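You operate a simulated robot arm through the tools that you are given. There is no shell and no other tool.

Carry out the task below with a simulated robot arm. There is one attempt and no reset: what you move stays moved.

## Task
Wipe the syrup stain off the grey tray in lane four.
Fine: pull the shelf out, wipe with the green block till none is left, put the block back, push the shelf home. What is to be rubbed or washed off counts as gone when no trace of it is left.

Only the result counts: the job must be done as asked and must still hold three seconds after the hand-in. Knocking over, shifting, dropping, spilling or breaking anything else fails it.

## Robot
A 7-joint arm with a fingered hand, fixed in place. Base frame: the origin is at the foot of the arm, x ahead of it, y to its left, z up. Readings come in mm, degrees, newtons and seconds.
With the tool pointing down near the work surface it reaches from about 100 to 760 mm from the base axis. Its first joint turns from -166.0 to 166.0 degrees. Payload 4.9 kg.
The TCP is the grasp point between the finger pads, 32 mm short of the fingertips. In the tool frame z runs along the fingers and y along their closing line. The gripper opens to 192 mm. The gripper's body begins 89 mm behind the TCP. The gripper is a hand of 3 fingers: y runs from the thumb to the fingers, the wrist lies at [0, 0, -267] in the tool frame.
Orientation is told as [roll, pitch, yaw] about the base's x, y, z axes, in that order, counted from this pose: with the fingers straight down and closing along the base's y, the tool's x points along the base's -x, its y along +y and its z along -z.

## Interface
- The arm moves only by the tool drive_tool. Its arguments are lists of equal length, an entry for each row: "linear": the shift along the base's x, y, z in mm, a list of three; "turn": the turn, a rotation vector about the base's x, y, z in rad, a list of three. In form: {"linear": [[dx, dy, dz], ...], "turn": [[wx, wy, wz], ...]}. A call has 1 to 20 rows; each row is the pose to reach, as a shift and turn from the pose commanded when the call began. Rows are played at 5 a second. More than 50 mm and 8.6 degrees between two rows, and nothing of the call is played. A pose out of reach is approached as far as the arm can. The call stops where the force on the tool passes 40 N (or 10 N more than at its start, if that is more) or the arm is blocked; 0.2 s more then pass. In this call time passes only in rows, and 0.2 s behind the last. It gives the time, the measured TCP pose, the force on the tool (base axes), the opening and the grip force at its end, in the units of the frame above (readings bear some noise), with the torque about the TCP (base axes, N m) and any sound that the robot's microphone picked up.
- Cameras (640 x 400 px; columns grow to the right, rows downward): "scene" is fixed at [49.9, 648.6, 1191.9]; the picture's right is [-0.70, -0.71, 0.00], its down [-0.51, 0.50, -0.70] and it looks along [0.50, -0.49, -0.71] (base axes); focal length 241 px, centre (320, 200). "wrist" rides on the gripper at [80, -46, -113] in the tool frame; the picture's right is [0.50, 0.87, 0.00], its down [-0.67, 0.39, -0.63] and it looks along [-0.55, 0.32, 0.78] (tool axes); focal length 226 px, centre (320, 200).
- snapshot(camera): a new picture of that camera. The clock stands still meanwhile.
- curl_fingers(finger1, finger2, thumb_bend): sets how far each is bent, from 0 (flat) to 1 (curled in); at 0.3 the hand is open as for a grip, at 0.7 the pads meet at the TCP. One left out holds its place. A second passes; each finger stops where it meets its share of the squeeze, and holds until it gets a number again. It is the only way to open and close the hand. It gives what a move gives, with no picture; readings hold the bend of each and the force on the fingers (four entries, about 0 where the hand has none), thumb and palm.
- pixel_to_xyz(camera, pixels): for up to 12 pixels [column, row] of the newest picture of that camera ("zoom" is the newest enlarged one), the place [x, y, z] in the base frame of the surface seen there, good to about 2 mm. The clock stands still meanwhile.
- close_up(camera, box): a new picture of the part [left, top, right, bottom] of that camera's present view, enlarged. The clock stands still meanwhile.
- hand_in(): hands the job in; it is judged then, once.

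Unless the task says otherwise, let go and move clear before handing in.

The tools are called after "Call:" as name(argument=value, ...) on one line, values as JSON. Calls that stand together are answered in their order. drive_tool: Moves the arm, as the interface text tells. Its arguments: {"type":"object","properties":{"linear":{"type":"array","items":{"type":"array","items":{"type":"number"}}},"turn":{"type":"array","items":{"type":"array","items":{"type":"number"}}}},"required":["linear","turn"]} The other tools are called the same way: curl_fingers (finger1, finger2, thumb_bend) moves the fingers one by one; snapshot (camera) takes a picture; pixel_to_xyz (camera, pixels) gives the place of the surface under pixels of a picture; close_up (camera, box) takes an enlarged picture of a part of a camera's view; hand_in () hands the job in.

At the start:

```text
clock: 0.0
position: [632.0, -53.3, 872.7]
ee_rot: [0.0, 0.0, 0.1]
ft_force: [-0.4, -1.0, 0.1]
wrist_torque: [0.0, 0.01, 0.01]
width: 191.8
gripper_force: 0.1
shape: jaw
bend: [0.3, 0.3, 0.3]
finger forces: [0.0, 0.0, 0.0, 0.0, 0.0, 0.0]
```

scene: 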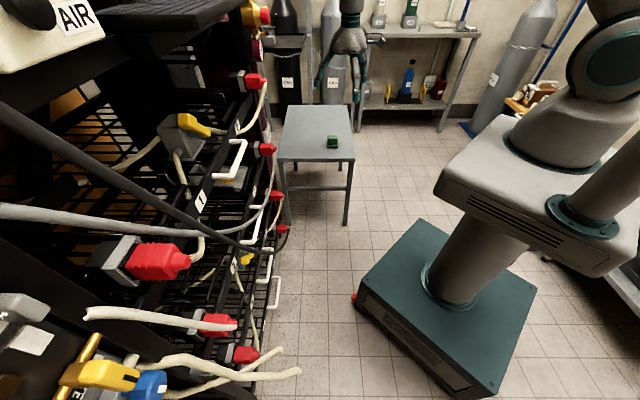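
wrist: 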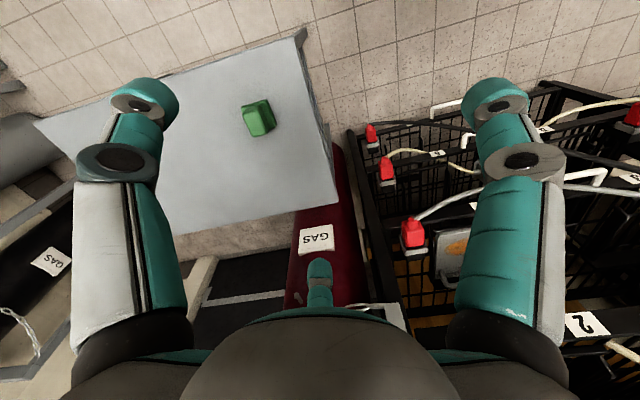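

The scene shows a black rack at left with shelves with white handles (e.g. pixels (235,160), (275,290)) and a grey table with a green block at (332,142). I'll look closer at the rack and the block before moving.

Call:
close_up(camera="scene", box=[160, 60, 320, 220])

Call:
pixel_to_xyz(camera="scene", pixels=[[332, 142], [332, 137], [300, 110], [348, 110], [352, 158], [282, 158], [240, 148], [235, 165], [200, 200], [275, 290], [265, 265], [230, 180]])

Call:
pixel_to_xyz(camera="wrist", pixels=[[257, 118], [255, 103], [440, 153], [585, 325], [470, 140], [600, 170], [475, 207], [450, 105], [545, 130], [412, 235], [386, 170], [630, 175]])

```text
2.50 times, centred on (240, 140) of scene
```

zoom: 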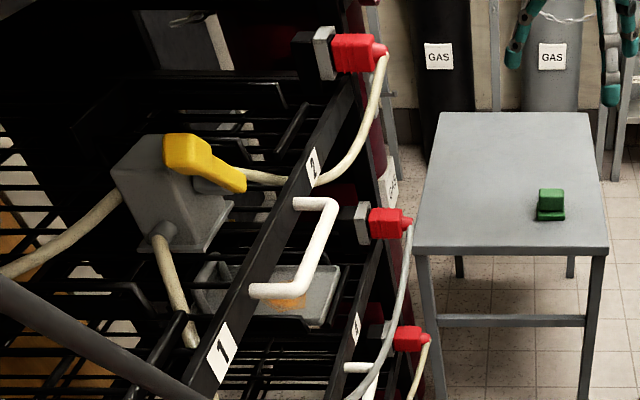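

```text
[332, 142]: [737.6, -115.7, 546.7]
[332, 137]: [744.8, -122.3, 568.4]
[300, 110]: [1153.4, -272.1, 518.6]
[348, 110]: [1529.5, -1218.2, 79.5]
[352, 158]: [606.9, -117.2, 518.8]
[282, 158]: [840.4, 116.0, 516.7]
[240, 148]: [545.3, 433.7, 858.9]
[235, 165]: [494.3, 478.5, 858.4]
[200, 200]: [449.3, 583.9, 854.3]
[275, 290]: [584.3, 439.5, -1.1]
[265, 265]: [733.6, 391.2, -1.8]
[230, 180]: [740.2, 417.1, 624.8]
```

```text
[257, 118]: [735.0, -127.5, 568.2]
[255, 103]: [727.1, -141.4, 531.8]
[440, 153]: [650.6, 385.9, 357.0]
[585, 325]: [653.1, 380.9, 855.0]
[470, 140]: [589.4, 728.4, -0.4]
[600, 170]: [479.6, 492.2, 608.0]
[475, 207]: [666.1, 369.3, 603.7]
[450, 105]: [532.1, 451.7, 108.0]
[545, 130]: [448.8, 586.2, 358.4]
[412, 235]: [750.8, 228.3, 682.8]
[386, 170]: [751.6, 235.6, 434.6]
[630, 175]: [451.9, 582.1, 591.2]
```

The orange stain seems to sit on a grey tray around (226,181), at z≈625 on the second level. I need to read lane labels, so I'll zoom from both cameras.

Call:
close_up(camera="wrist", box=[340, 80, 640, 270])

Call:
close_up(camera="scene", box=[200, 130, 300, 200])

Call:
close_up(camera="scene", box=[160, 170, 310, 300])

Call:
close_up(camera="wrist", box=[520, 80, 640, 240])

Call:
close_up(camera="wrist", box=[380, 180, 500, 300])

```text
2.11 times, centred on (490, 175) of wrist
```

zoom: 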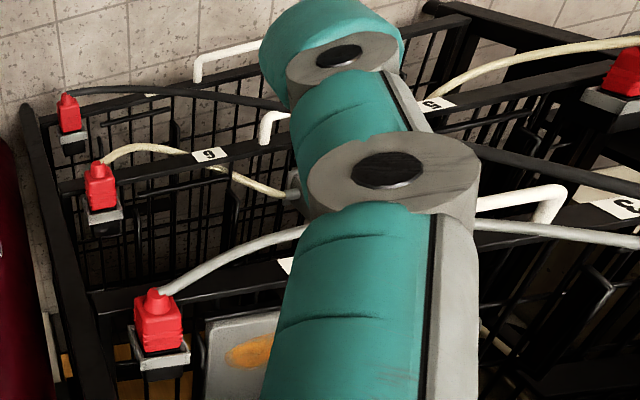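

```text
5.71 times, centred on (250, 165) of scene
```

zoom: 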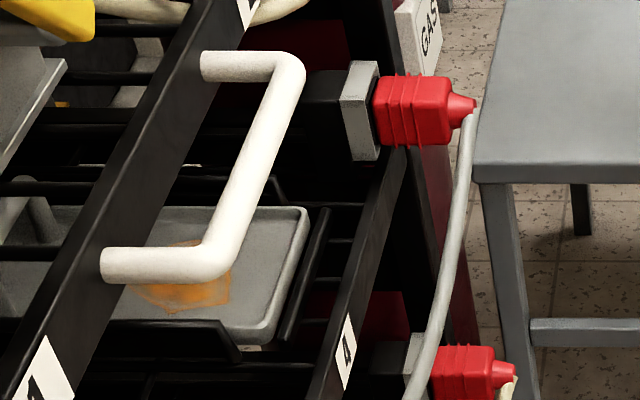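

```text
3.08 times, centred on (235, 235) of scene
```

zoom: 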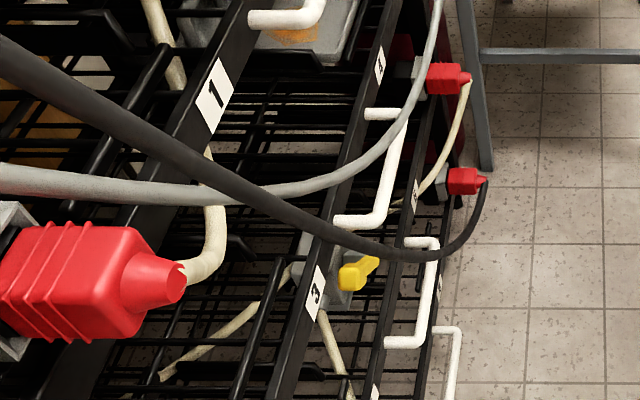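

```text
2.50 times, centred on (580, 160) of wrist
```

zoom: 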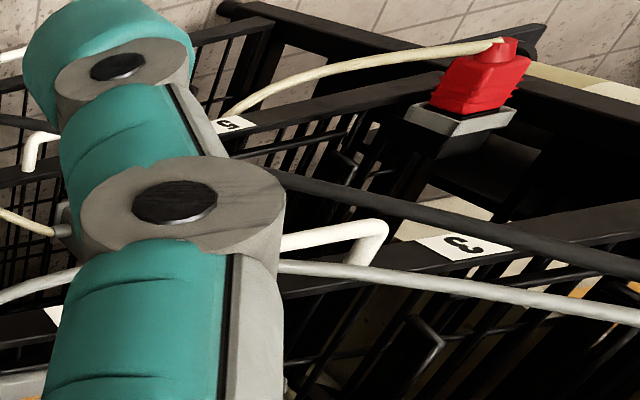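

```text
3.33 times, centred on (440, 240) of wrist
```

zoom: 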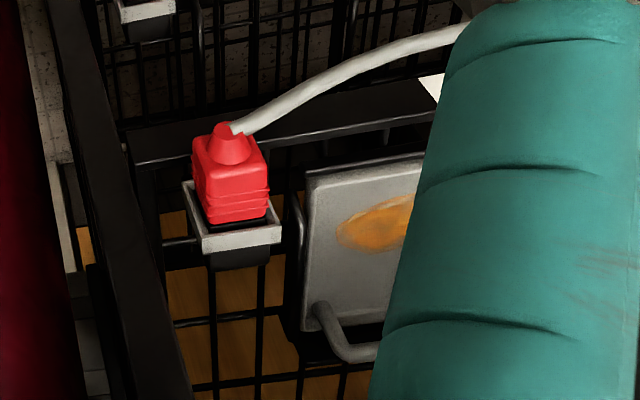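

Labels 3 and 4 share the second-level shelf (z≈605), with one white handle; the stained grey tray is in lane four. I'll measure the handle, labels, tray and hoses in zooms.

Call:
close_up(camera="scene", box=[220, 160, 300, 280])

Call:
pixel_to_xyz(camera="scene", pixels=[[255, 202], [268, 205], [262, 222], [258, 236], [246, 236], [255, 187], [237, 257], [265, 149], [217, 195], [200, 230], [280, 240], [262, 250]])

```text
3.33 times, centred on (260, 220) of scene
```

zoom: 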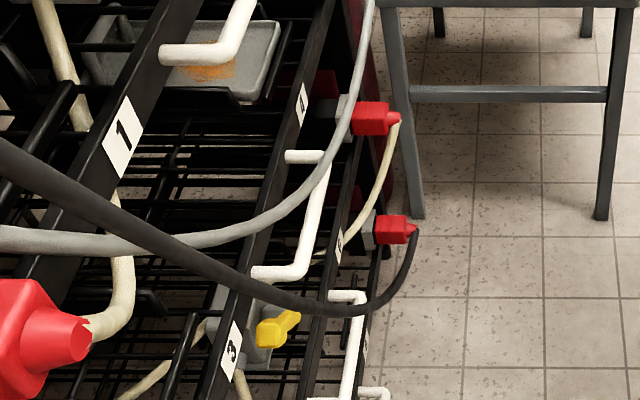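

```text
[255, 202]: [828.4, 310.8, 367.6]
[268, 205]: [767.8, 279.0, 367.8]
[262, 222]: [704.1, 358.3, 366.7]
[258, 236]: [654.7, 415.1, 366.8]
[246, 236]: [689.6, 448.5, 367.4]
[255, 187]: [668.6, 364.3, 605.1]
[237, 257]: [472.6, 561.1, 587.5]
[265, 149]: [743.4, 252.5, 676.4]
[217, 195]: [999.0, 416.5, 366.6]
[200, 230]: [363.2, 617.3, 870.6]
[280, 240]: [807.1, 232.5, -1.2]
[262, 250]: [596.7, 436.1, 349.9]
```

I'll query the handle, hoses and shelf front precisely in the zoom picture (handle near zoom (315,215), hoses at (250,220), (210,250)).

Call:
pixel_to_xyz(camera="zoom", pixels=[[300, 156], [324, 160], [314, 215], [300, 268], [262, 273], [302, 107], [230, 352], [348, 130], [280, 212], [150, 242], [372, 60], [320, 310]])

Call:
pixel_to_xyz(camera="zoom", pixels=[[200, 260], [60, 190], [10, 155], [370, 300], [410, 240], [405, 230], [398, 120], [370, 120], [30, 235], [385, 180], [270, 60], [160, 60]])

```text
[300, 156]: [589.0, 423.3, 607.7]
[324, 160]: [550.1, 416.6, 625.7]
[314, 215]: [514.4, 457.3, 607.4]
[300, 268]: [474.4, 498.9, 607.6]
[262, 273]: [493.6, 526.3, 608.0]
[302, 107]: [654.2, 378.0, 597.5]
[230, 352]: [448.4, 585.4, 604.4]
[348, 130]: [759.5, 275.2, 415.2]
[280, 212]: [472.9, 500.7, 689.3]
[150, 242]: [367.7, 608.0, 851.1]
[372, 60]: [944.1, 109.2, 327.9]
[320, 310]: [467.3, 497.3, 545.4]
```

```text
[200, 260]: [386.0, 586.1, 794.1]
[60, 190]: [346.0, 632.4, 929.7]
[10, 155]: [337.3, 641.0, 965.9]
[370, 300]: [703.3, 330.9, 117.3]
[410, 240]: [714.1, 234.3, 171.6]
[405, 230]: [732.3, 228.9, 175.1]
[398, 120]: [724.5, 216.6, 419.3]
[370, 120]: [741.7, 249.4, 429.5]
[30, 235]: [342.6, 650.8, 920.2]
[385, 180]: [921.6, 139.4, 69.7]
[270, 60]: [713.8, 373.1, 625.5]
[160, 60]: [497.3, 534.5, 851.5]
```

The handle bar runs from about (548,423) to (474,499) at z≈605, sticking out ~42 mm from the shelf front (line x+y≈1032); hoses hang in about the same plane. I'll swing the hand back toward the rack's front to get a better view before touching anything.

Call:
drive_tool(linear=[[-28, 20, -7], [-56, 40, -14], [-84, 60, -21], [-112, 80, -28], [-140, 100, -35], [-168, 120, -42], [-196, 140, -49], [-224, 160, -56], [-252, 180, -63], [-280, 200, -70]], turn=[[0, 0, 0.03], [0, 0, 0.06], [0, 0, 0.09], [0, 0, 0.12], [0, 0, 0.15], [0, 0, 0.18], [0, 0, 0.21], [0, 0, 0.24], [0, 0, 0.26], [0, 0, 0.26]])

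Call:
snapshot(camera="wrist")

Call:
snapshot(camera="scene")

```text
clock: 2.2
position: [350.4, 145.1, 804.2]
ee_rot: [0.0, 0.0, 14.9]
ft_force: [0.0, -1.1, 0.7]
wrist_torque: [0.02, 0.0, 0.03]
width: 191.9
gripper_force: 0.0
shape: jaw
bend: [0.3, 0.3, 0.3]
finger forces: [0.1, 0.1, 0.0, 0.0, 0.0, 0.0]
```

```text
taken
```

wrist: 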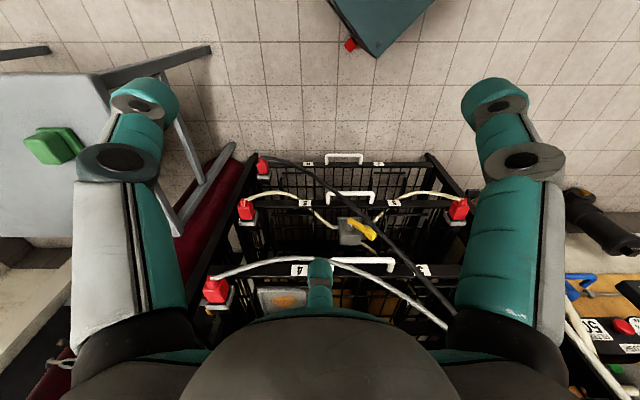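

```text
taken
```

scene: 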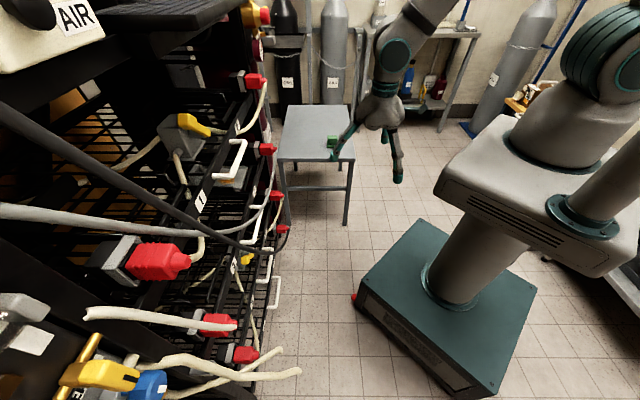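

The wrist view is upside down: the 3/4 shelf's handle is at (365,262), with the grey hose arcing past it and the black hose crossing it near (400,262). I'll zoom in there.

Call:
close_up(camera="wrist", box=[190, 220, 470, 340])

Call:
pixel_to_xyz(camera="zoom", pixels=[[340, 85], [400, 88], [450, 100], [470, 92], [490, 110], [380, 85], [250, 105], [150, 110], [550, 195], [600, 245], [520, 135], [60, 170]])

```text
2.29 times, centred on (330, 280) of wrist
```

zoom: 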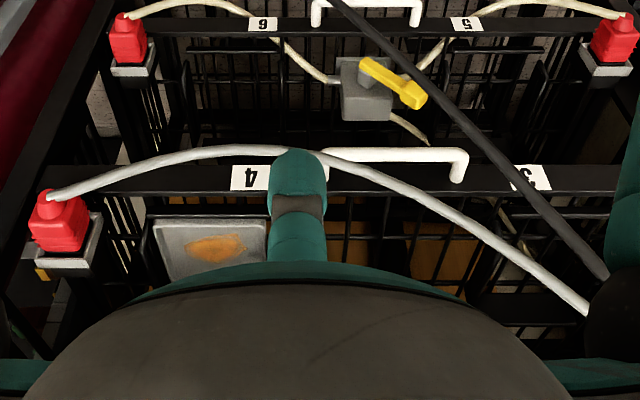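

```text
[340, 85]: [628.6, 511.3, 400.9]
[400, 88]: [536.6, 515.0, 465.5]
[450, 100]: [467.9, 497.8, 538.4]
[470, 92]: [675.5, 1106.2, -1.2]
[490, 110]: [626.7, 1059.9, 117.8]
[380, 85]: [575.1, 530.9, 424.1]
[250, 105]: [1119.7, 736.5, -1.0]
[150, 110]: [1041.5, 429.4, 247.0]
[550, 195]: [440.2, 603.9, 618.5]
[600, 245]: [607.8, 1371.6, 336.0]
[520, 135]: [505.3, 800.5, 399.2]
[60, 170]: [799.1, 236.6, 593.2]
```

I'll pick points right on the hoses and handle bar in this zoom.

Call:
pixel_to_xyz(camera="zoom", pixels=[[100, 178], [150, 160], [200, 152], [255, 150], [345, 165], [400, 188], [470, 224], [540, 274], [440, 100], [500, 165], [550, 218], [590, 262]])

Call:
pixel_to_xyz(camera="zoom", pixels=[[345, 153], [400, 153], [455, 155], [460, 175], [330, 160], [250, 177], [530, 178], [215, 248], [165, 230], [260, 225], [180, 275], [250, 275]])

```text
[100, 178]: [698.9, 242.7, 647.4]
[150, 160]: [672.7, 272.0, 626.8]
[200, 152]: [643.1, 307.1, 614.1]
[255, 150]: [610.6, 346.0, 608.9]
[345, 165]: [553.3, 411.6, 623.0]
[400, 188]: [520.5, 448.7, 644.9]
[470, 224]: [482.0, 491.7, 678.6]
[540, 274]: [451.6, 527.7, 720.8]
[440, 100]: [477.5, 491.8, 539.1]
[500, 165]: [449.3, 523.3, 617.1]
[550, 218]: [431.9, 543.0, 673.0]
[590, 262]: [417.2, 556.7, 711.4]
```

```text
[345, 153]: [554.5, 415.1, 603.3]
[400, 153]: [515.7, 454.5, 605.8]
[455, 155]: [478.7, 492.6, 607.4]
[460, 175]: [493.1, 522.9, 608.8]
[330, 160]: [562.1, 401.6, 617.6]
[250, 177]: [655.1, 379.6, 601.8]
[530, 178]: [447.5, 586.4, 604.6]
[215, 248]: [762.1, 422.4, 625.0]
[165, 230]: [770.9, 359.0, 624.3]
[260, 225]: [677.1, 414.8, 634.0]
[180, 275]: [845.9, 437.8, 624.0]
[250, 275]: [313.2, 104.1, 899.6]
```

The grey hose dips to z≈609 right in front of lane 4, and the black one crosses near (449,523,617), both ~45-55 mm in front of the shelf. I'll look at the hand's shape and zoom on the tray region before choosing a grasp.

Call:
close_up(camera="scene", box=[310, 60, 430, 190])

Call:
close_up(camera="wrist", box=[190, 260, 340, 330])

Call:
close_up(camera="wrist", box=[0, 90, 130, 200])

Call:
close_up(camera="scene", box=[310, 115, 360, 165])

```text
3.08 times, centred on (370, 125) of scene
```

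zoom: 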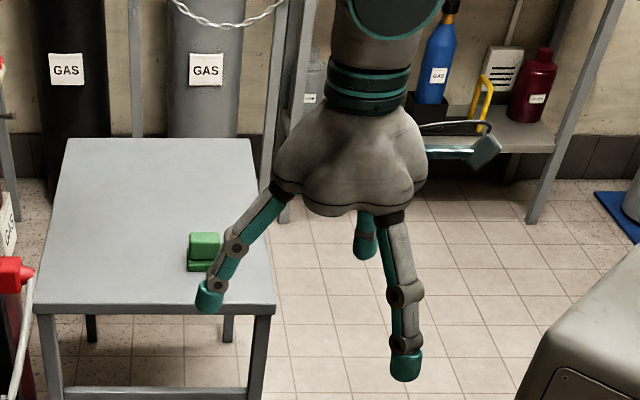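

```text
4.27 times, centred on (265, 295) of wrist
```

zoom: 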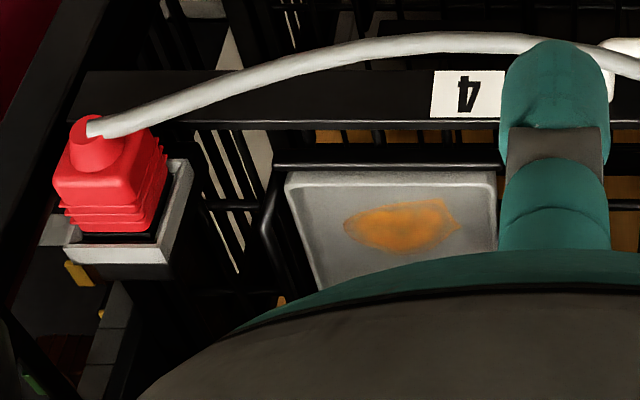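

```text
3.64 times, centred on (65, 145) of wrist
```

zoom: 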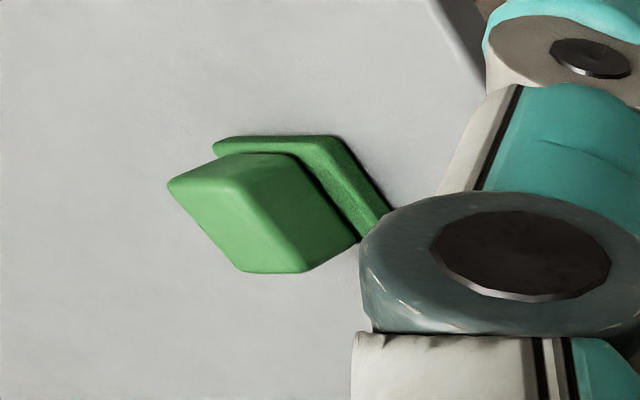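

```text
8.00 times, centred on (335, 140) of scene
```

zoom: 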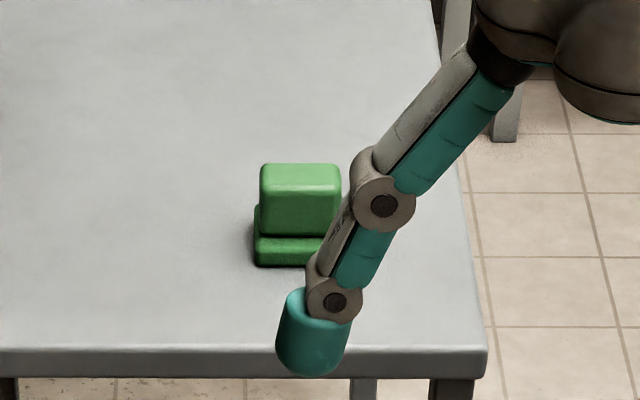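

The hand is a three-finger 120° type, thumb opposite the two fingers. I'll measure the arm's own body and the stain/tray and block extents for planning.

Call:
pixel_to_xyz(camera="scene", pixels=[[440, 270], [470, 240], [520, 230], [450, 190], [530, 130], [585, 220], [610, 70], [420, 260], [600, 255], [393, 60], [380, 110], [480, 340]])

Call:
close_up(camera="wrist", box=[190, 260, 340, 330])

Call:
pixel_to_xyz(camera="zoom", pixels=[[347, 225], [400, 205], [440, 202], [460, 228], [420, 245], [375, 247], [290, 178], [495, 180], [315, 283], [300, 230], [400, 176], [330, 70]])

```text
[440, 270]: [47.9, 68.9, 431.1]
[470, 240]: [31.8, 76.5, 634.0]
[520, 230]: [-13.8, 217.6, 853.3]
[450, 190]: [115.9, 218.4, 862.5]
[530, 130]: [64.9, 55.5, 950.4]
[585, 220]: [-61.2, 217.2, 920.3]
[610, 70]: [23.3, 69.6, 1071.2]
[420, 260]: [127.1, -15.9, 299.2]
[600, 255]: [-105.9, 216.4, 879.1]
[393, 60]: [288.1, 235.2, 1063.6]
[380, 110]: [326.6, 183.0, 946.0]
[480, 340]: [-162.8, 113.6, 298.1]
```

```text
4.27 times, centred on (265, 295) of wrist
```

zoom: 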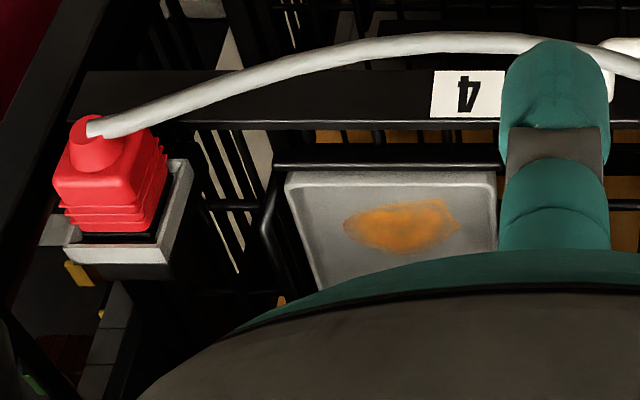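

```text
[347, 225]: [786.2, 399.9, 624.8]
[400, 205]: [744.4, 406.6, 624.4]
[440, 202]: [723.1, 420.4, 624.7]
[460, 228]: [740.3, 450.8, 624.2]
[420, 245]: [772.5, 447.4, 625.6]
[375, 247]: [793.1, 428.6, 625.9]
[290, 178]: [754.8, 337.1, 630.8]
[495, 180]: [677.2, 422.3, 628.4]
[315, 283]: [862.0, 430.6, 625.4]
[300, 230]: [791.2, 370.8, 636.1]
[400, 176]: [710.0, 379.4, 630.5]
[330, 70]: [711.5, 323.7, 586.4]
```

The stain spans roughly (723–793, 400–451) at z≈624.5, and finger 2 currently points straight at the rack. I'll narrow the hand and check which finger is which and how far they open.

Call:
curl_fingers(finger1=0.5, finger2=0.55, thumb_bend=0.5)

Call:
snapshot(camera="wrist")

Call:
close_up(camera="scene", box=[310, 60, 430, 190])

```text
clock: 3.2
position: [352.3, 144.0, 805.2]
ee_rot: [0.0, 0.0, 14.9]
ft_force: [0.5, 0.2, 0.0]
wrist_torque: [0.01, -0.01, 0.01]
width: 84.6
gripper_force: 0.1
shape: fingers
bend: [0.5, 0.55, 0.5]
finger forces: [0.0, 0.0, 0.1, 0.1, 0.0, 0.0]
```

```text
taken
```

wrist: 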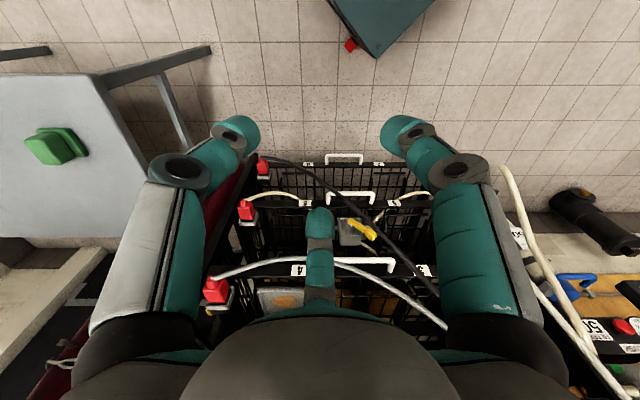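

```text
3.08 times, centred on (370, 125) of scene
```

zoom: 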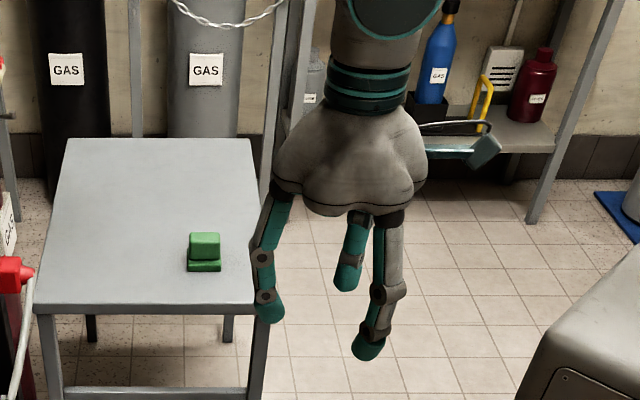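

Width follows about (0.7−b)·240 mm per finger. I'll curl finger 2 further to identify it in the wrist view.

Call:
curl_fingers(finger2=0.7)

Call:
snapshot(camera="wrist")

```text
clock: 4.2
position: [349.8, 144.4, 803.2]
ee_rot: [-0.1, 0.0, 15.0]
ft_force: [0.3, -0.2, -0.4]
wrist_torque: [-0.02, 0.02, -0.01]
width: 84.8
gripper_force: 0.0
shape: fingers
bend: [0.5, 0.7, 0.5]
finger forces: [0.0, 0.0, 0.1, 0.1, 0.0, 0.1]
```

```text
taken
```

wrist: 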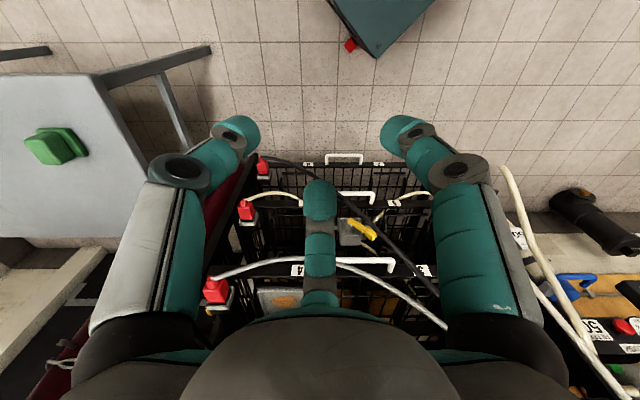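

Finger 2 is the one facing the rack (centre of the wrist view), so tilting the hand forward will put it above the bar with thumb and finger 1 below. I'll shape the hand, move near the handle and tilt 75° toward the rack.

Call:
curl_fingers(finger1=0.5, finger2=0.62, thumb_bend=0.5)

Call:
drive_tool(linear=[[10, 40, -25], [20, 75, -50], [30, 110, -75], [40, 145, -100], [50, 180, -125], [60, 215, -150], [68, 240, -164], [68, 240, -164], [68, 240, -164], [68, 240, -164], [68, 240, -164], [68, 240, -164], [68, 240, -164], [68, 240, -164], [68, 240, -164], [68, 240, -164]], turn=[[0, 0, 0], [0, 0, 0], [0, 0, 0], [0.071, -0.071, 0], [0.142, -0.142, 0], [0.213, -0.213, 0], [0.284, -0.284, 0], [0.355, -0.355, 0], [0.426, -0.426, 0], [0.497, -0.497, 0], [0.568, -0.568, 0], [0.639, -0.639, 0], [0.71, -0.71, 0], [0.781, -0.781, 0], [0.852, -0.852, 0], [0.925, -0.925, 0]])

Call:
snapshot(camera="wrist")

Call:
snapshot(camera="scene")

```text
clock: 5.2
position: [350.7, 145.2, 803.9]
ee_rot: [0.0, 0.0, 14.9]
ft_force: [-0.7, -0.6, 0.3]
wrist_torque: [-0.02, 0.03, -0.05]
width: 84.7
gripper_force: 0.0
shape: fingers
bend: [0.5, 0.62, 0.5]
finger forces: [0.0, 0.1, 0.0, 0.0, 0.0, 0.0]
```

```text
clock: 8.6
position: [418.7, 386.2, 639.8]
ee_rot: [61.9, -56.8, -21.0]
ft_force: [0.0, 0.0, 0.5]
wrist_torque: [-0.05, 0.02, -0.02]
width: 84.5
gripper_force: 0.1
shape: fingers
bend: [0.5, 0.62, 0.5]
finger forces: [0.0, 0.0, 0.0, 0.1, 0.1, 0.0]
out of reach, approached as far as the arm can: row 8, 9
```

```text
taken
```

wrist: 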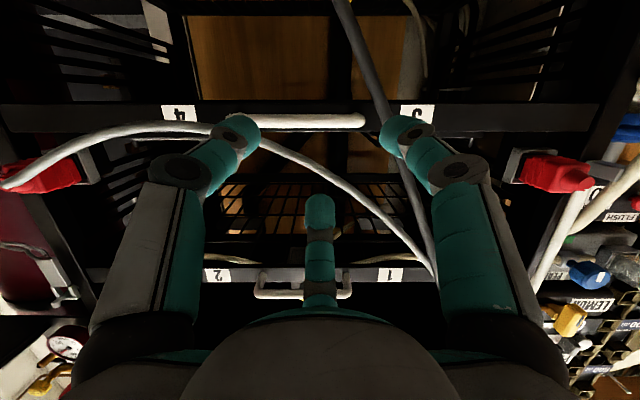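

```text
taken
```

scene: 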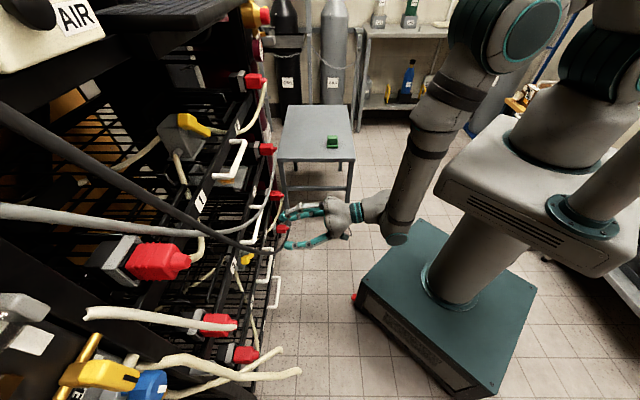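

The tilt worked; in the wrist view (upside down) the 3/4 handle lies at (255–365,120), the grey hose dips past (300,155), and the black hose is at (385,110). I'll lower to bar height, advance partway and look again.

Call:
drive_tool(linear=[[0, 0, -18], [2, -2, -36], [18, 14, -36], [34, 28, -36]], turn=[[0, 0, 0], [0, 0, 0], [0, 0, 0], [0, 0, 0]])

Call:
snapshot(camera="wrist")

Call:
close_up(camera="scene", box=[220, 170, 350, 270])

```text
clock: 9.6
position: [453.2, 413.2, 604.8]
ee_rot: [61.8, -56.6, -20.7]
ft_force: [0.0, -0.6, 0.4]
wrist_torque: [0.01, 0.02, 0.01]
width: 84.3
gripper_force: 0.1
shape: fingers
bend: [0.5, 0.62, 0.5]
finger forces: [0.1, 0.0, 0.1, 0.1, 0.1, 0.0]
```

```text
taken
```

wrist: 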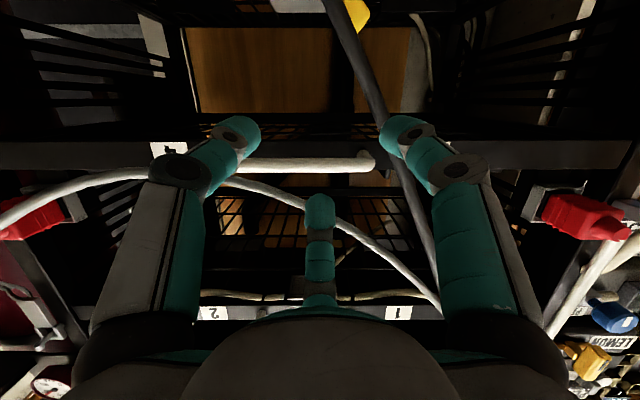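

```text
4.00 times, centred on (285, 220) of scene
```

zoom: 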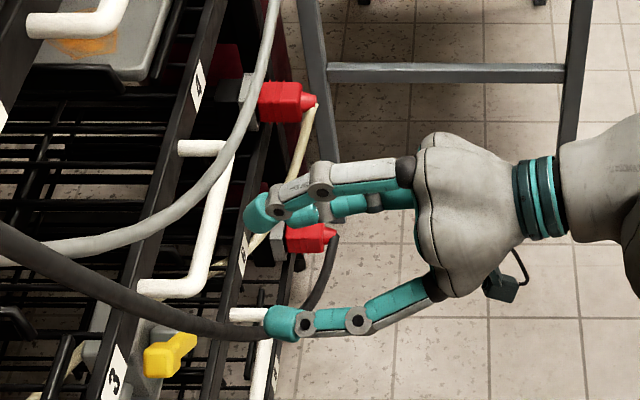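

The bar (row 163) lines up between finger 2 above (tip at (320,205)) and thumb/finger 1 below, with the hoses close on both sides. I'll curl the lower fingers a bit to clear the black hose, shift 8 mm toward lane 3, and advance further.

Call:
curl_fingers(finger1=0.56, finger2=0.62, thumb_bend=0.56)

Call:
drive_tool(linear=[[-5.5, 5.5, -2.7], [4, 15, -2.7], [13, 24, -2.7], [22, 33, -2.7]], turn=[[0, 0, 0], [0, 0, 0], [0, 0, 0], [0, 0, 0]])

Call:
snapshot(camera="wrist")

Call:
close_up(camera="scene", box=[220, 170, 350, 270])

```text
clock: 10.6
position: [451.5, 413.1, 603.7]
ee_rot: [61.8, -56.7, -20.7]
ft_force: [0.2, 0.3, 0.4]
wrist_torque: [0.01, -0.06, 0.06]
width: 59.1
gripper_force: 0.0
shape: fingers
bend: [0.56, 0.62, 0.56]
finger forces: [0.1, 0.0, 0.0, 0.0, 0.1, 0.0]
```

```text
clock: 11.6
position: [474.9, 446.0, 599.9]
ee_rot: [61.7, -56.7, -20.7]
ft_force: [0.3, 0.5, -1.0]
wrist_torque: [0.01, 0.01, 0.02]
width: 59.3
gripper_force: 0.1
shape: fingers
bend: [0.56, 0.62, 0.56]
finger forces: [0.0, 0.0, 0.0, 0.1, 0.0, 0.0]
```

```text
taken
```

wrist: 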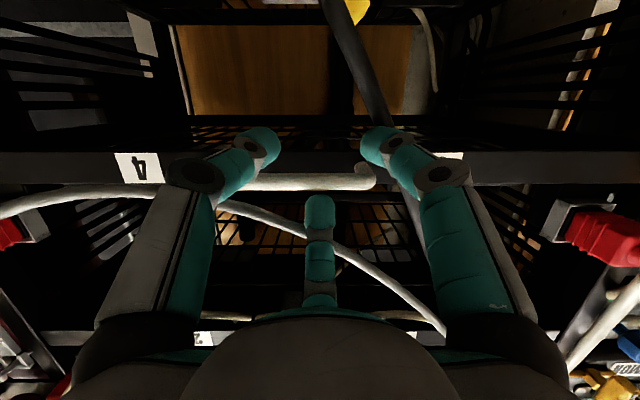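

```text
4.00 times, centred on (285, 220) of scene
```

zoom: 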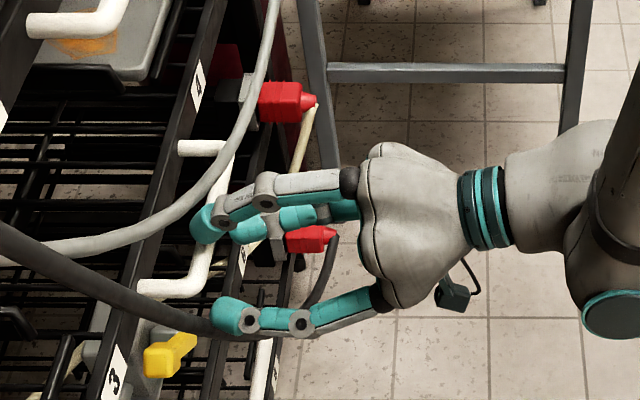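

Finger 1 (right, tip (380,145)) would come close to the black hose at (390,145). I'll measure the actual outer surfaces of the fingers and the hoses here before going on.

Call:
pixel_to_xyz(camera="zoom", pixels=[[300, 180], [264, 180], [240, 195], [215, 208], [205, 222], [240, 300], [222, 308], [240, 333], [215, 325], [200, 330], [215, 175], [150, 222]])

Call:
close_up(camera="wrist", box=[230, 90, 450, 260])

Call:
pixel_to_xyz(camera="wrist", pixels=[[290, 182], [340, 182], [265, 213], [290, 224], [345, 250], [375, 268], [388, 115], [378, 90], [365, 60], [366, 175], [250, 180], [408, 200]])

```text
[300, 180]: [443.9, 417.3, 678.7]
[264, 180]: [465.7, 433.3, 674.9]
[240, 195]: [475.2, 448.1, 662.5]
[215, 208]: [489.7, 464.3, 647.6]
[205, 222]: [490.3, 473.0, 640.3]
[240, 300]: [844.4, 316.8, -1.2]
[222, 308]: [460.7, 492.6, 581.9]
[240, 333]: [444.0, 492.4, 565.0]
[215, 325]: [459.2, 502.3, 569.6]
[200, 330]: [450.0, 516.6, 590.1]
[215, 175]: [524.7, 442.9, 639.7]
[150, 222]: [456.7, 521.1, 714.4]
```

```text
2.35 times, centred on (340, 175) of wrist
```

zoom: 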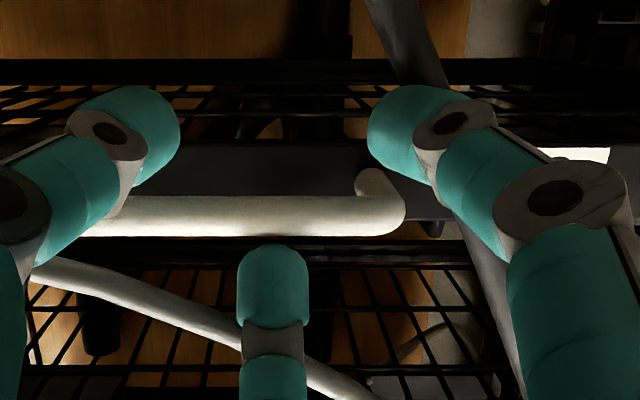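

```text
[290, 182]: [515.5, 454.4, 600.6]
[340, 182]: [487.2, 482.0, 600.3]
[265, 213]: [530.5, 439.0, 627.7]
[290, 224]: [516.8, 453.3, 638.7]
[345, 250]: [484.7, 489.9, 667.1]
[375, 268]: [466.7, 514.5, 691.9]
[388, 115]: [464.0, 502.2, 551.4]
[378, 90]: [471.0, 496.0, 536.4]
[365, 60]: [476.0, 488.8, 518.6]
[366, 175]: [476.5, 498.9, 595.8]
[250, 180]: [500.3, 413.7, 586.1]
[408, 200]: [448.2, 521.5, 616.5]
```

The finger backs reach ~48 mm above the axis while the grey hose's underside is ~40–45 mm above the bar, so a level approach suits better. I'll back off 20 mm, level the hand to 90° and shift toward s≈10, then re-shape the fingers and check.

Call:
drive_tool(linear=[[-12, -5, -4], [-23.5, -9.3, -11], [-23.5, -9.3, -11], [-23.5, -9.3, -11]], turn=[[0, 0, 0], [0.06, -0.06, 0], [0.12, -0.12, 0], [0.185, -0.185, 0]])

Call:
curl_fingers(finger1=0.64, finger2=0.62, thumb_bend=0.64)

Call:
close_up(camera="wrist", box=[200, 90, 450, 260])

Call:
close_up(camera="scene", box=[220, 170, 350, 270])

```text
clock: 12.6
position: [451.0, 437.4, 590.4]
ee_rot: [90.2, -59.9, -45.1]
ft_force: [0.0, 1.3, 0.4]
wrist_torque: [-0.02, 0.03, 0.01]
width: 59.3
gripper_force: 0.1
shape: fingers
bend: [0.56, 0.62, 0.56]
finger forces: [0.0, 0.0, 0.0, 0.0, 0.1, 0.0]
```

```text
clock: 13.6
position: [452.3, 437.3, 592.0]
ee_rot: [90.0, -59.8, -44.9]
ft_force: [-0.1, -0.7, 0.0]
wrist_torque: [-0.02, 0.02, -0.01]
width: 25.9
gripper_force: 0.1
shape: fingers
bend: [0.64, 0.62, 0.64]
finger forces: [0.1, 0.0, 0.0, 0.0, 0.0, 0.2]
```

```text
2.35 times, centred on (325, 175) of wrist
```

zoom: 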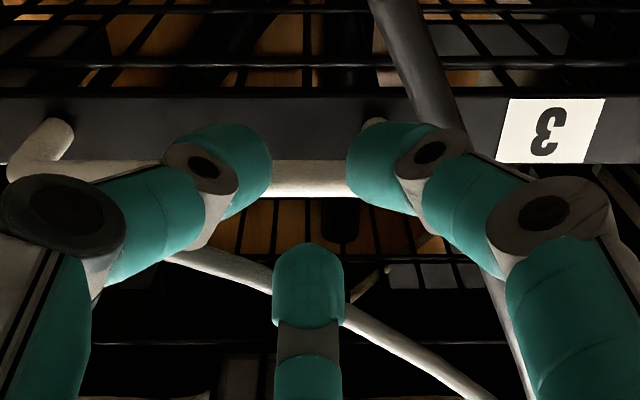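

```text
4.00 times, centred on (285, 220) of scene
```

zoom: 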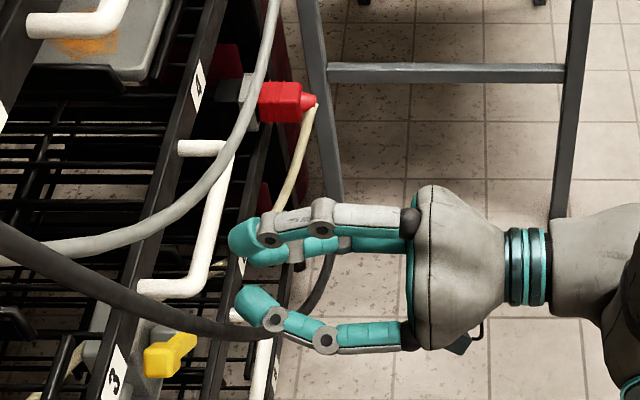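

Bar (zoom row ~178) sits between finger 2 and the lower fingers, matching my model. I'll advance 35 mm and check.

Call:
drive_tool(linear=[[8, 8, 0], [16, 16, 0], [24, 24, 0]], turn=[[0, 0, 0], [0, 0, 0], [0, 0, 0]])

Call:
close_up(camera="wrist", box=[200, 110, 450, 280])

Call:
close_up(camera="scene", box=[220, 180, 320, 260])

```text
clock: 14.4
position: [475.0, 461.5, 590.0]
ee_rot: [89.9, -59.9, -44.9]
ft_force: [0.1, 0.6, 1.1]
wrist_torque: [0.01, -0.03, 0.01]
width: 25.9
gripper_force: 0.5
shape: fingers
bend: [0.64, 0.62, 0.64]
finger forces: [0.1, 0.8, 0.0, 0.0, 0.1, 0.0]
```

```text
2.35 times, centred on (325, 195) of wrist
```

zoom: 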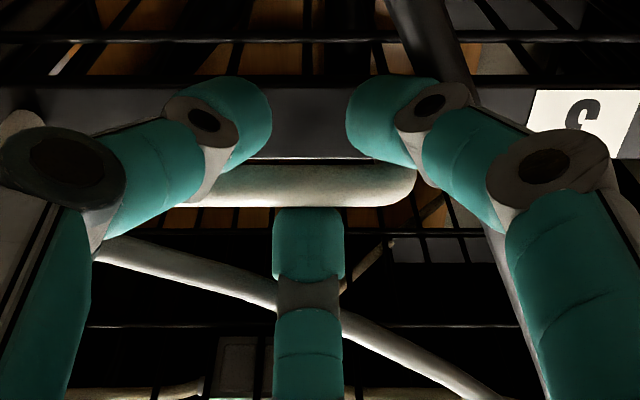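

```text
5.00 times, centred on (270, 220) of scene
```

zoom: 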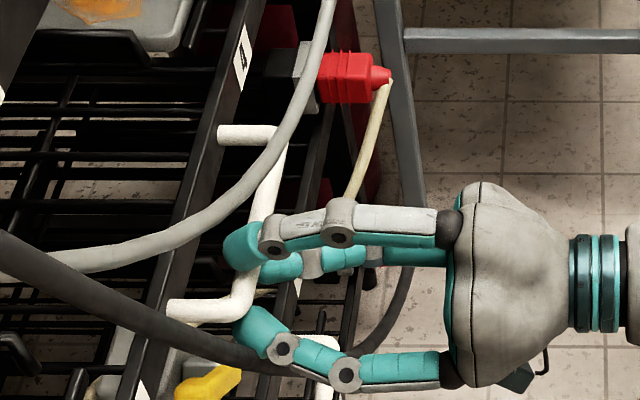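

Finger 2 registers 0.8 N – its tip is just brushing the bar top. I'll raise 3 mm and advance the remaining ~19 mm in small steps.

Call:
drive_tool(linear=[[-2, -2, 3], [3, 3, 3.5], [8, 8, 3.5], [13, 13, 3.5]], turn=[[0, 0, 0], [0, 0, 0], [0, 0, 0], [0, 0, 0]])

Call:
close_up(camera="wrist", box=[200, 110, 450, 280])

Call:
close_up(camera="scene", box=[220, 180, 320, 260])

```text
clock: 15.4
position: [487.8, 475.1, 595.0]
ee_rot: [89.8, -59.9, -44.9]
ft_force: [0.4, -0.1, 0.3]
wrist_torque: [-0.01, 0.01, 0.0]
width: 26.0
gripper_force: 0.1
shape: fingers
bend: [0.64, 0.62, 0.64]
finger forces: [0.1, 0.1, 0.0, 0.0, 0.0, 0.0]
```

```text
2.35 times, centred on (325, 195) of wrist
```

zoom: 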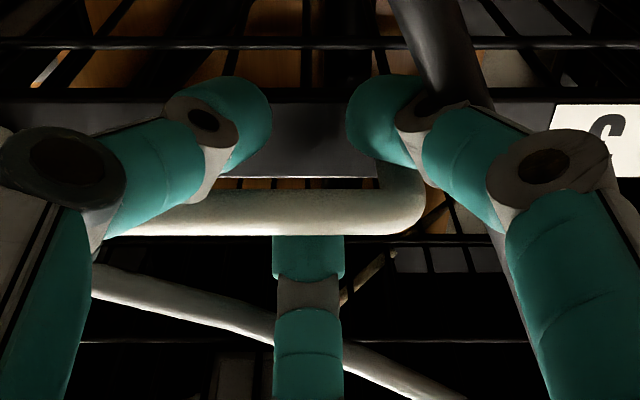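

```text
5.00 times, centred on (270, 220) of scene
```

zoom: 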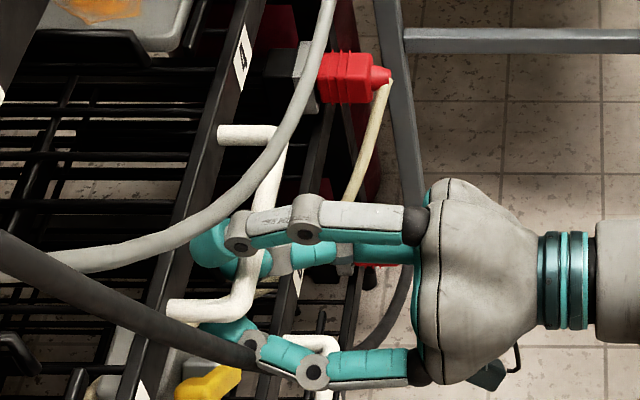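

The finger 2 tip is now behind the bar with no contact forces. I'll close the hand on the bar.

Call:
curl_fingers(finger1=0.75, finger2=0.8, thumb_bend=0.75)

Call:
close_up(camera="wrist", box=[200, 110, 450, 280])

Call:
close_up(camera="scene", box=[220, 180, 320, 260])

```text
clock: 16.4
position: [488.4, 474.3, 594.3]
ee_rot: [90.1, -59.9, -45.1]
ft_force: [8.1, 6.3, 4.0]
wrist_torque: [-0.03, 0.08, -0.03]
width: 0.0
gripper_force: 6.6
shape: fingers
bend: [0.73, 0.67, 0.72]
finger forces: [0.0, 13.7, 0.1, 0.1, 0.0, 0.1]
```

```text
2.35 times, centred on (325, 195) of wrist
```

zoom: 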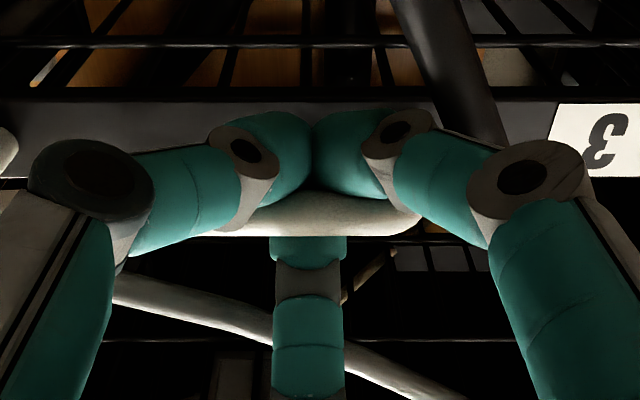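

```text
5.00 times, centred on (270, 220) of scene
```

zoom: 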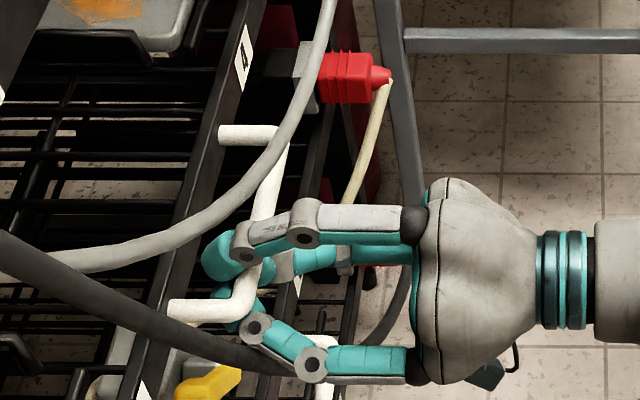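

Finger 2 grips behind the bar with ~14 N. Now a gentle pull outward, 20 mm, watching force.

Call:
drive_tool(linear=[[-3, -3, 0], [-6, -6, 0], [-9, -9, 0], [-12, -12, 0], [-15, -15, 0]], turn=[[0, 0, 0], [0, 0, 0], [0, 0, 0], [0, 0, 0], [0, 0, 0]])

Call:
close_up(camera="scene", box=[160, 120, 320, 260])

Call:
close_up(camera="wrist", box=[200, 110, 450, 280])

```text
clock: 17.6
position: [472.4, 460.4, 593.0]
ee_rot: [89.9, -59.9, -45.1]
ft_force: [3.1, 1.5, 9.5]
wrist_torque: [0.06, -0.05, -0.05]
width: 0.1
gripper_force: 5.4
shape: fingers
bend: [0.73, 0.67, 0.73]
finger forces: [0.0, 11.2, 0.1, 0.1, 0.0, 0.0]
```

```text
2.86 times, centred on (240, 190) of scene
```

zoom: 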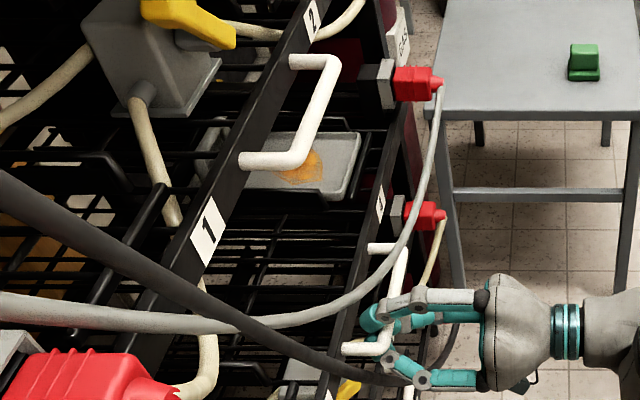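

```text
2.35 times, centred on (325, 195) of wrist
```

zoom: 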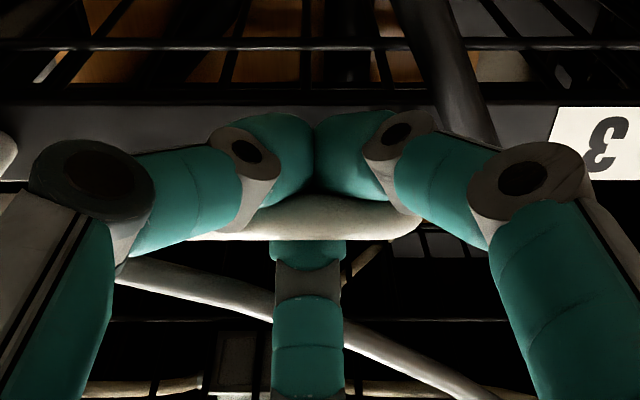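

The shelf follows the hand (front rail keeps the same place relative to the fingers). I'll keep pulling another 28 mm and check how the hoses behave as the front rail reaches them.

Call:
drive_tool(linear=[[-4, -4, 0], [-8, -8, 0], [-12, -12, 0], [-16, -16, 0], [-20, -20, 0]], turn=[[0, 0, 0], [0, 0, 0], [0, 0, 0], [0, 0, 0], [0, 0, 0]])

Call:
close_up(camera="scene", box=[160, 120, 320, 260])

Call:
snapshot(camera="wrist")

```text
clock: 18.8
position: [451.9, 439.0, 594.4]
ee_rot: [90.1, -60.0, -44.9]
ft_force: [3.6, 0.6, 9.9]
wrist_torque: [0.09, -0.11, -0.02]
width: 0.0
gripper_force: 5.3
shape: fingers
bend: [0.73, 0.67, 0.73]
finger forces: [0.1, 11.0, 0.0, 0.0, 0.2, 0.0]
```

```text
2.86 times, centred on (240, 190) of scene
```

zoom: 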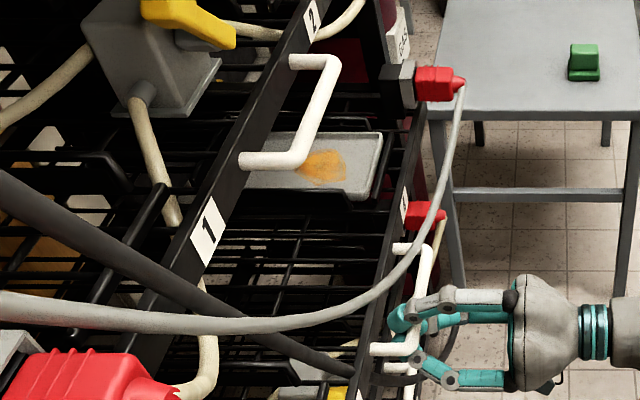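

```text
taken
```

wrist: 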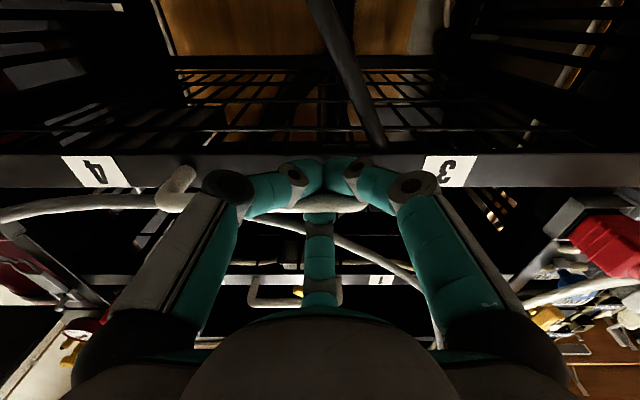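

The shelf is ~50 mm out, and its red connector and grey hose end travel with it; the black hose doesn't resist. I'll continue pulling, 42 mm more.

Call:
drive_tool(linear=[[-5, -5, 0], [-10, -10, 0], [-15, -15, 0], [-20, -20, 0], [-25, -25, 0], [-30, -30, 0]], turn=[[0, 0, 0], [0, 0, 0], [0, 0, 0], [0, 0, 0], [0, 0, 0], [0, 0, 0]])

Call:
snapshot(camera="scene")

Call:
snapshot(camera="wrist")

```text
clock: 20.2
position: [422.3, 410.1, 594.4]
ee_rot: [89.9, -59.9, -44.9]
ft_force: [3.6, 0.9, 9.7]
wrist_torque: [0.11, -0.07, -0.02]
width: 0.1
gripper_force: 5.6
shape: fingers
bend: [0.73, 0.67, 0.73]
finger forces: [0.1, 10.7, 0.0, 0.0, 0.0, 0.0]
```

```text
taken
```

scene: 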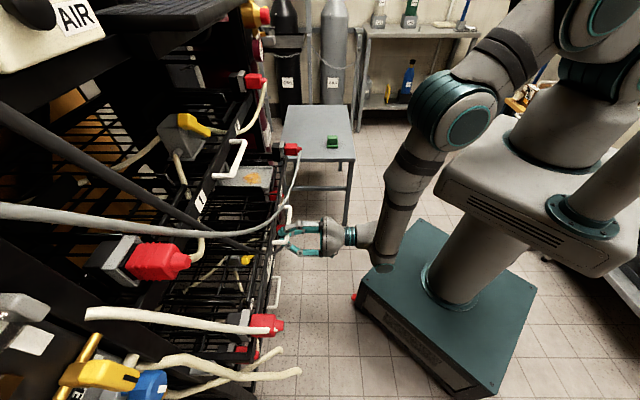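

```text
taken
```

wrist: 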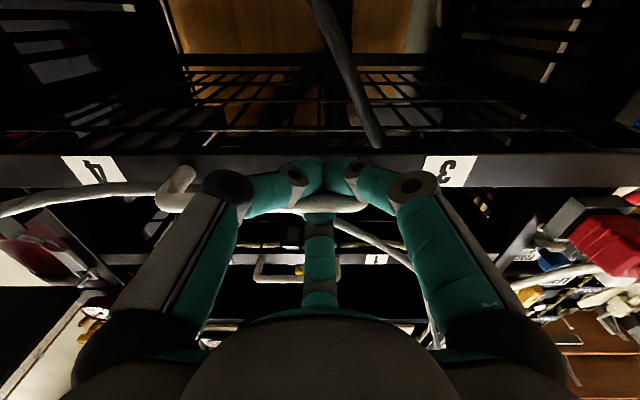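

Pull is smooth at ~92 mm out. I'll continue in the same way toward ~180 mm.

Call:
drive_tool(linear=[[-5, -5, 0], [-10, -10, 0], [-15, -15, 0], [-20, -20, 0], [-25, -25, 0], [-30, -30, 0], [-35, -35, 0], [-40, -40, 0], [-45, -45, 0], [-50, -50, 0], [-55, -55, 0], [-60, -60, 0]], turn=[[0, 0, 0], [0, 0, 0], [0, 0, 0], [0, 0, 0], [0, 0, 0], [0, 0, 0], [0, 0, 0], [0, 0, 0], [0, 0, 0], [0, 0, 0], [0, 0, 0], [0, 0, 0]])

Call:
snapshot(camera="scene")

Call:
snapshot(camera="wrist")

```text
clock: 22.3
position: [382.4, 375.0, 599.2]
ee_rot: [91.1, -59.4, -46.1]
ft_force: [4.0, -2.6, -20.1]
wrist_torque: [0.03, 0.33, -0.09]
width: 0.5
gripper_force: 15.6
shape: fingers
bend: [0.73, 0.72, 0.72]
finger forces: [0.0, 8.9, 0.1, 0.0, 22.7, 0.1]
stopped in row 10: the force on the tool passed its limit at 44 N (the readings are from after the stop); the commanded pose is now the measured one
```

```text
taken
```

scene: 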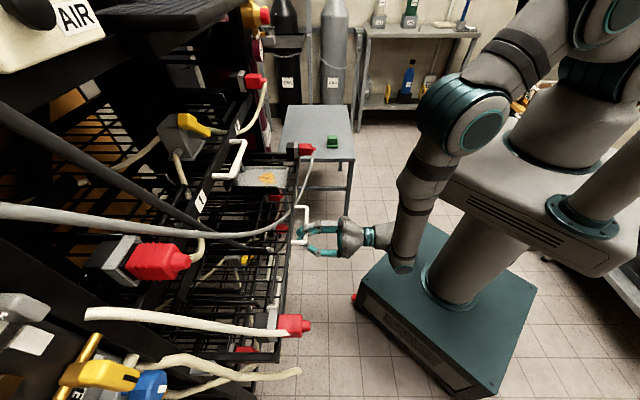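

```text
taken
```

wrist: 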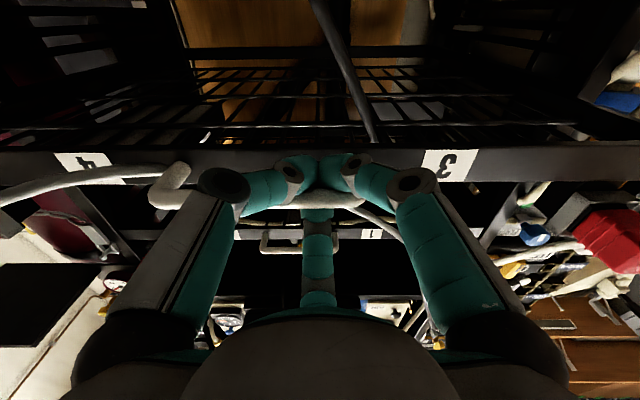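

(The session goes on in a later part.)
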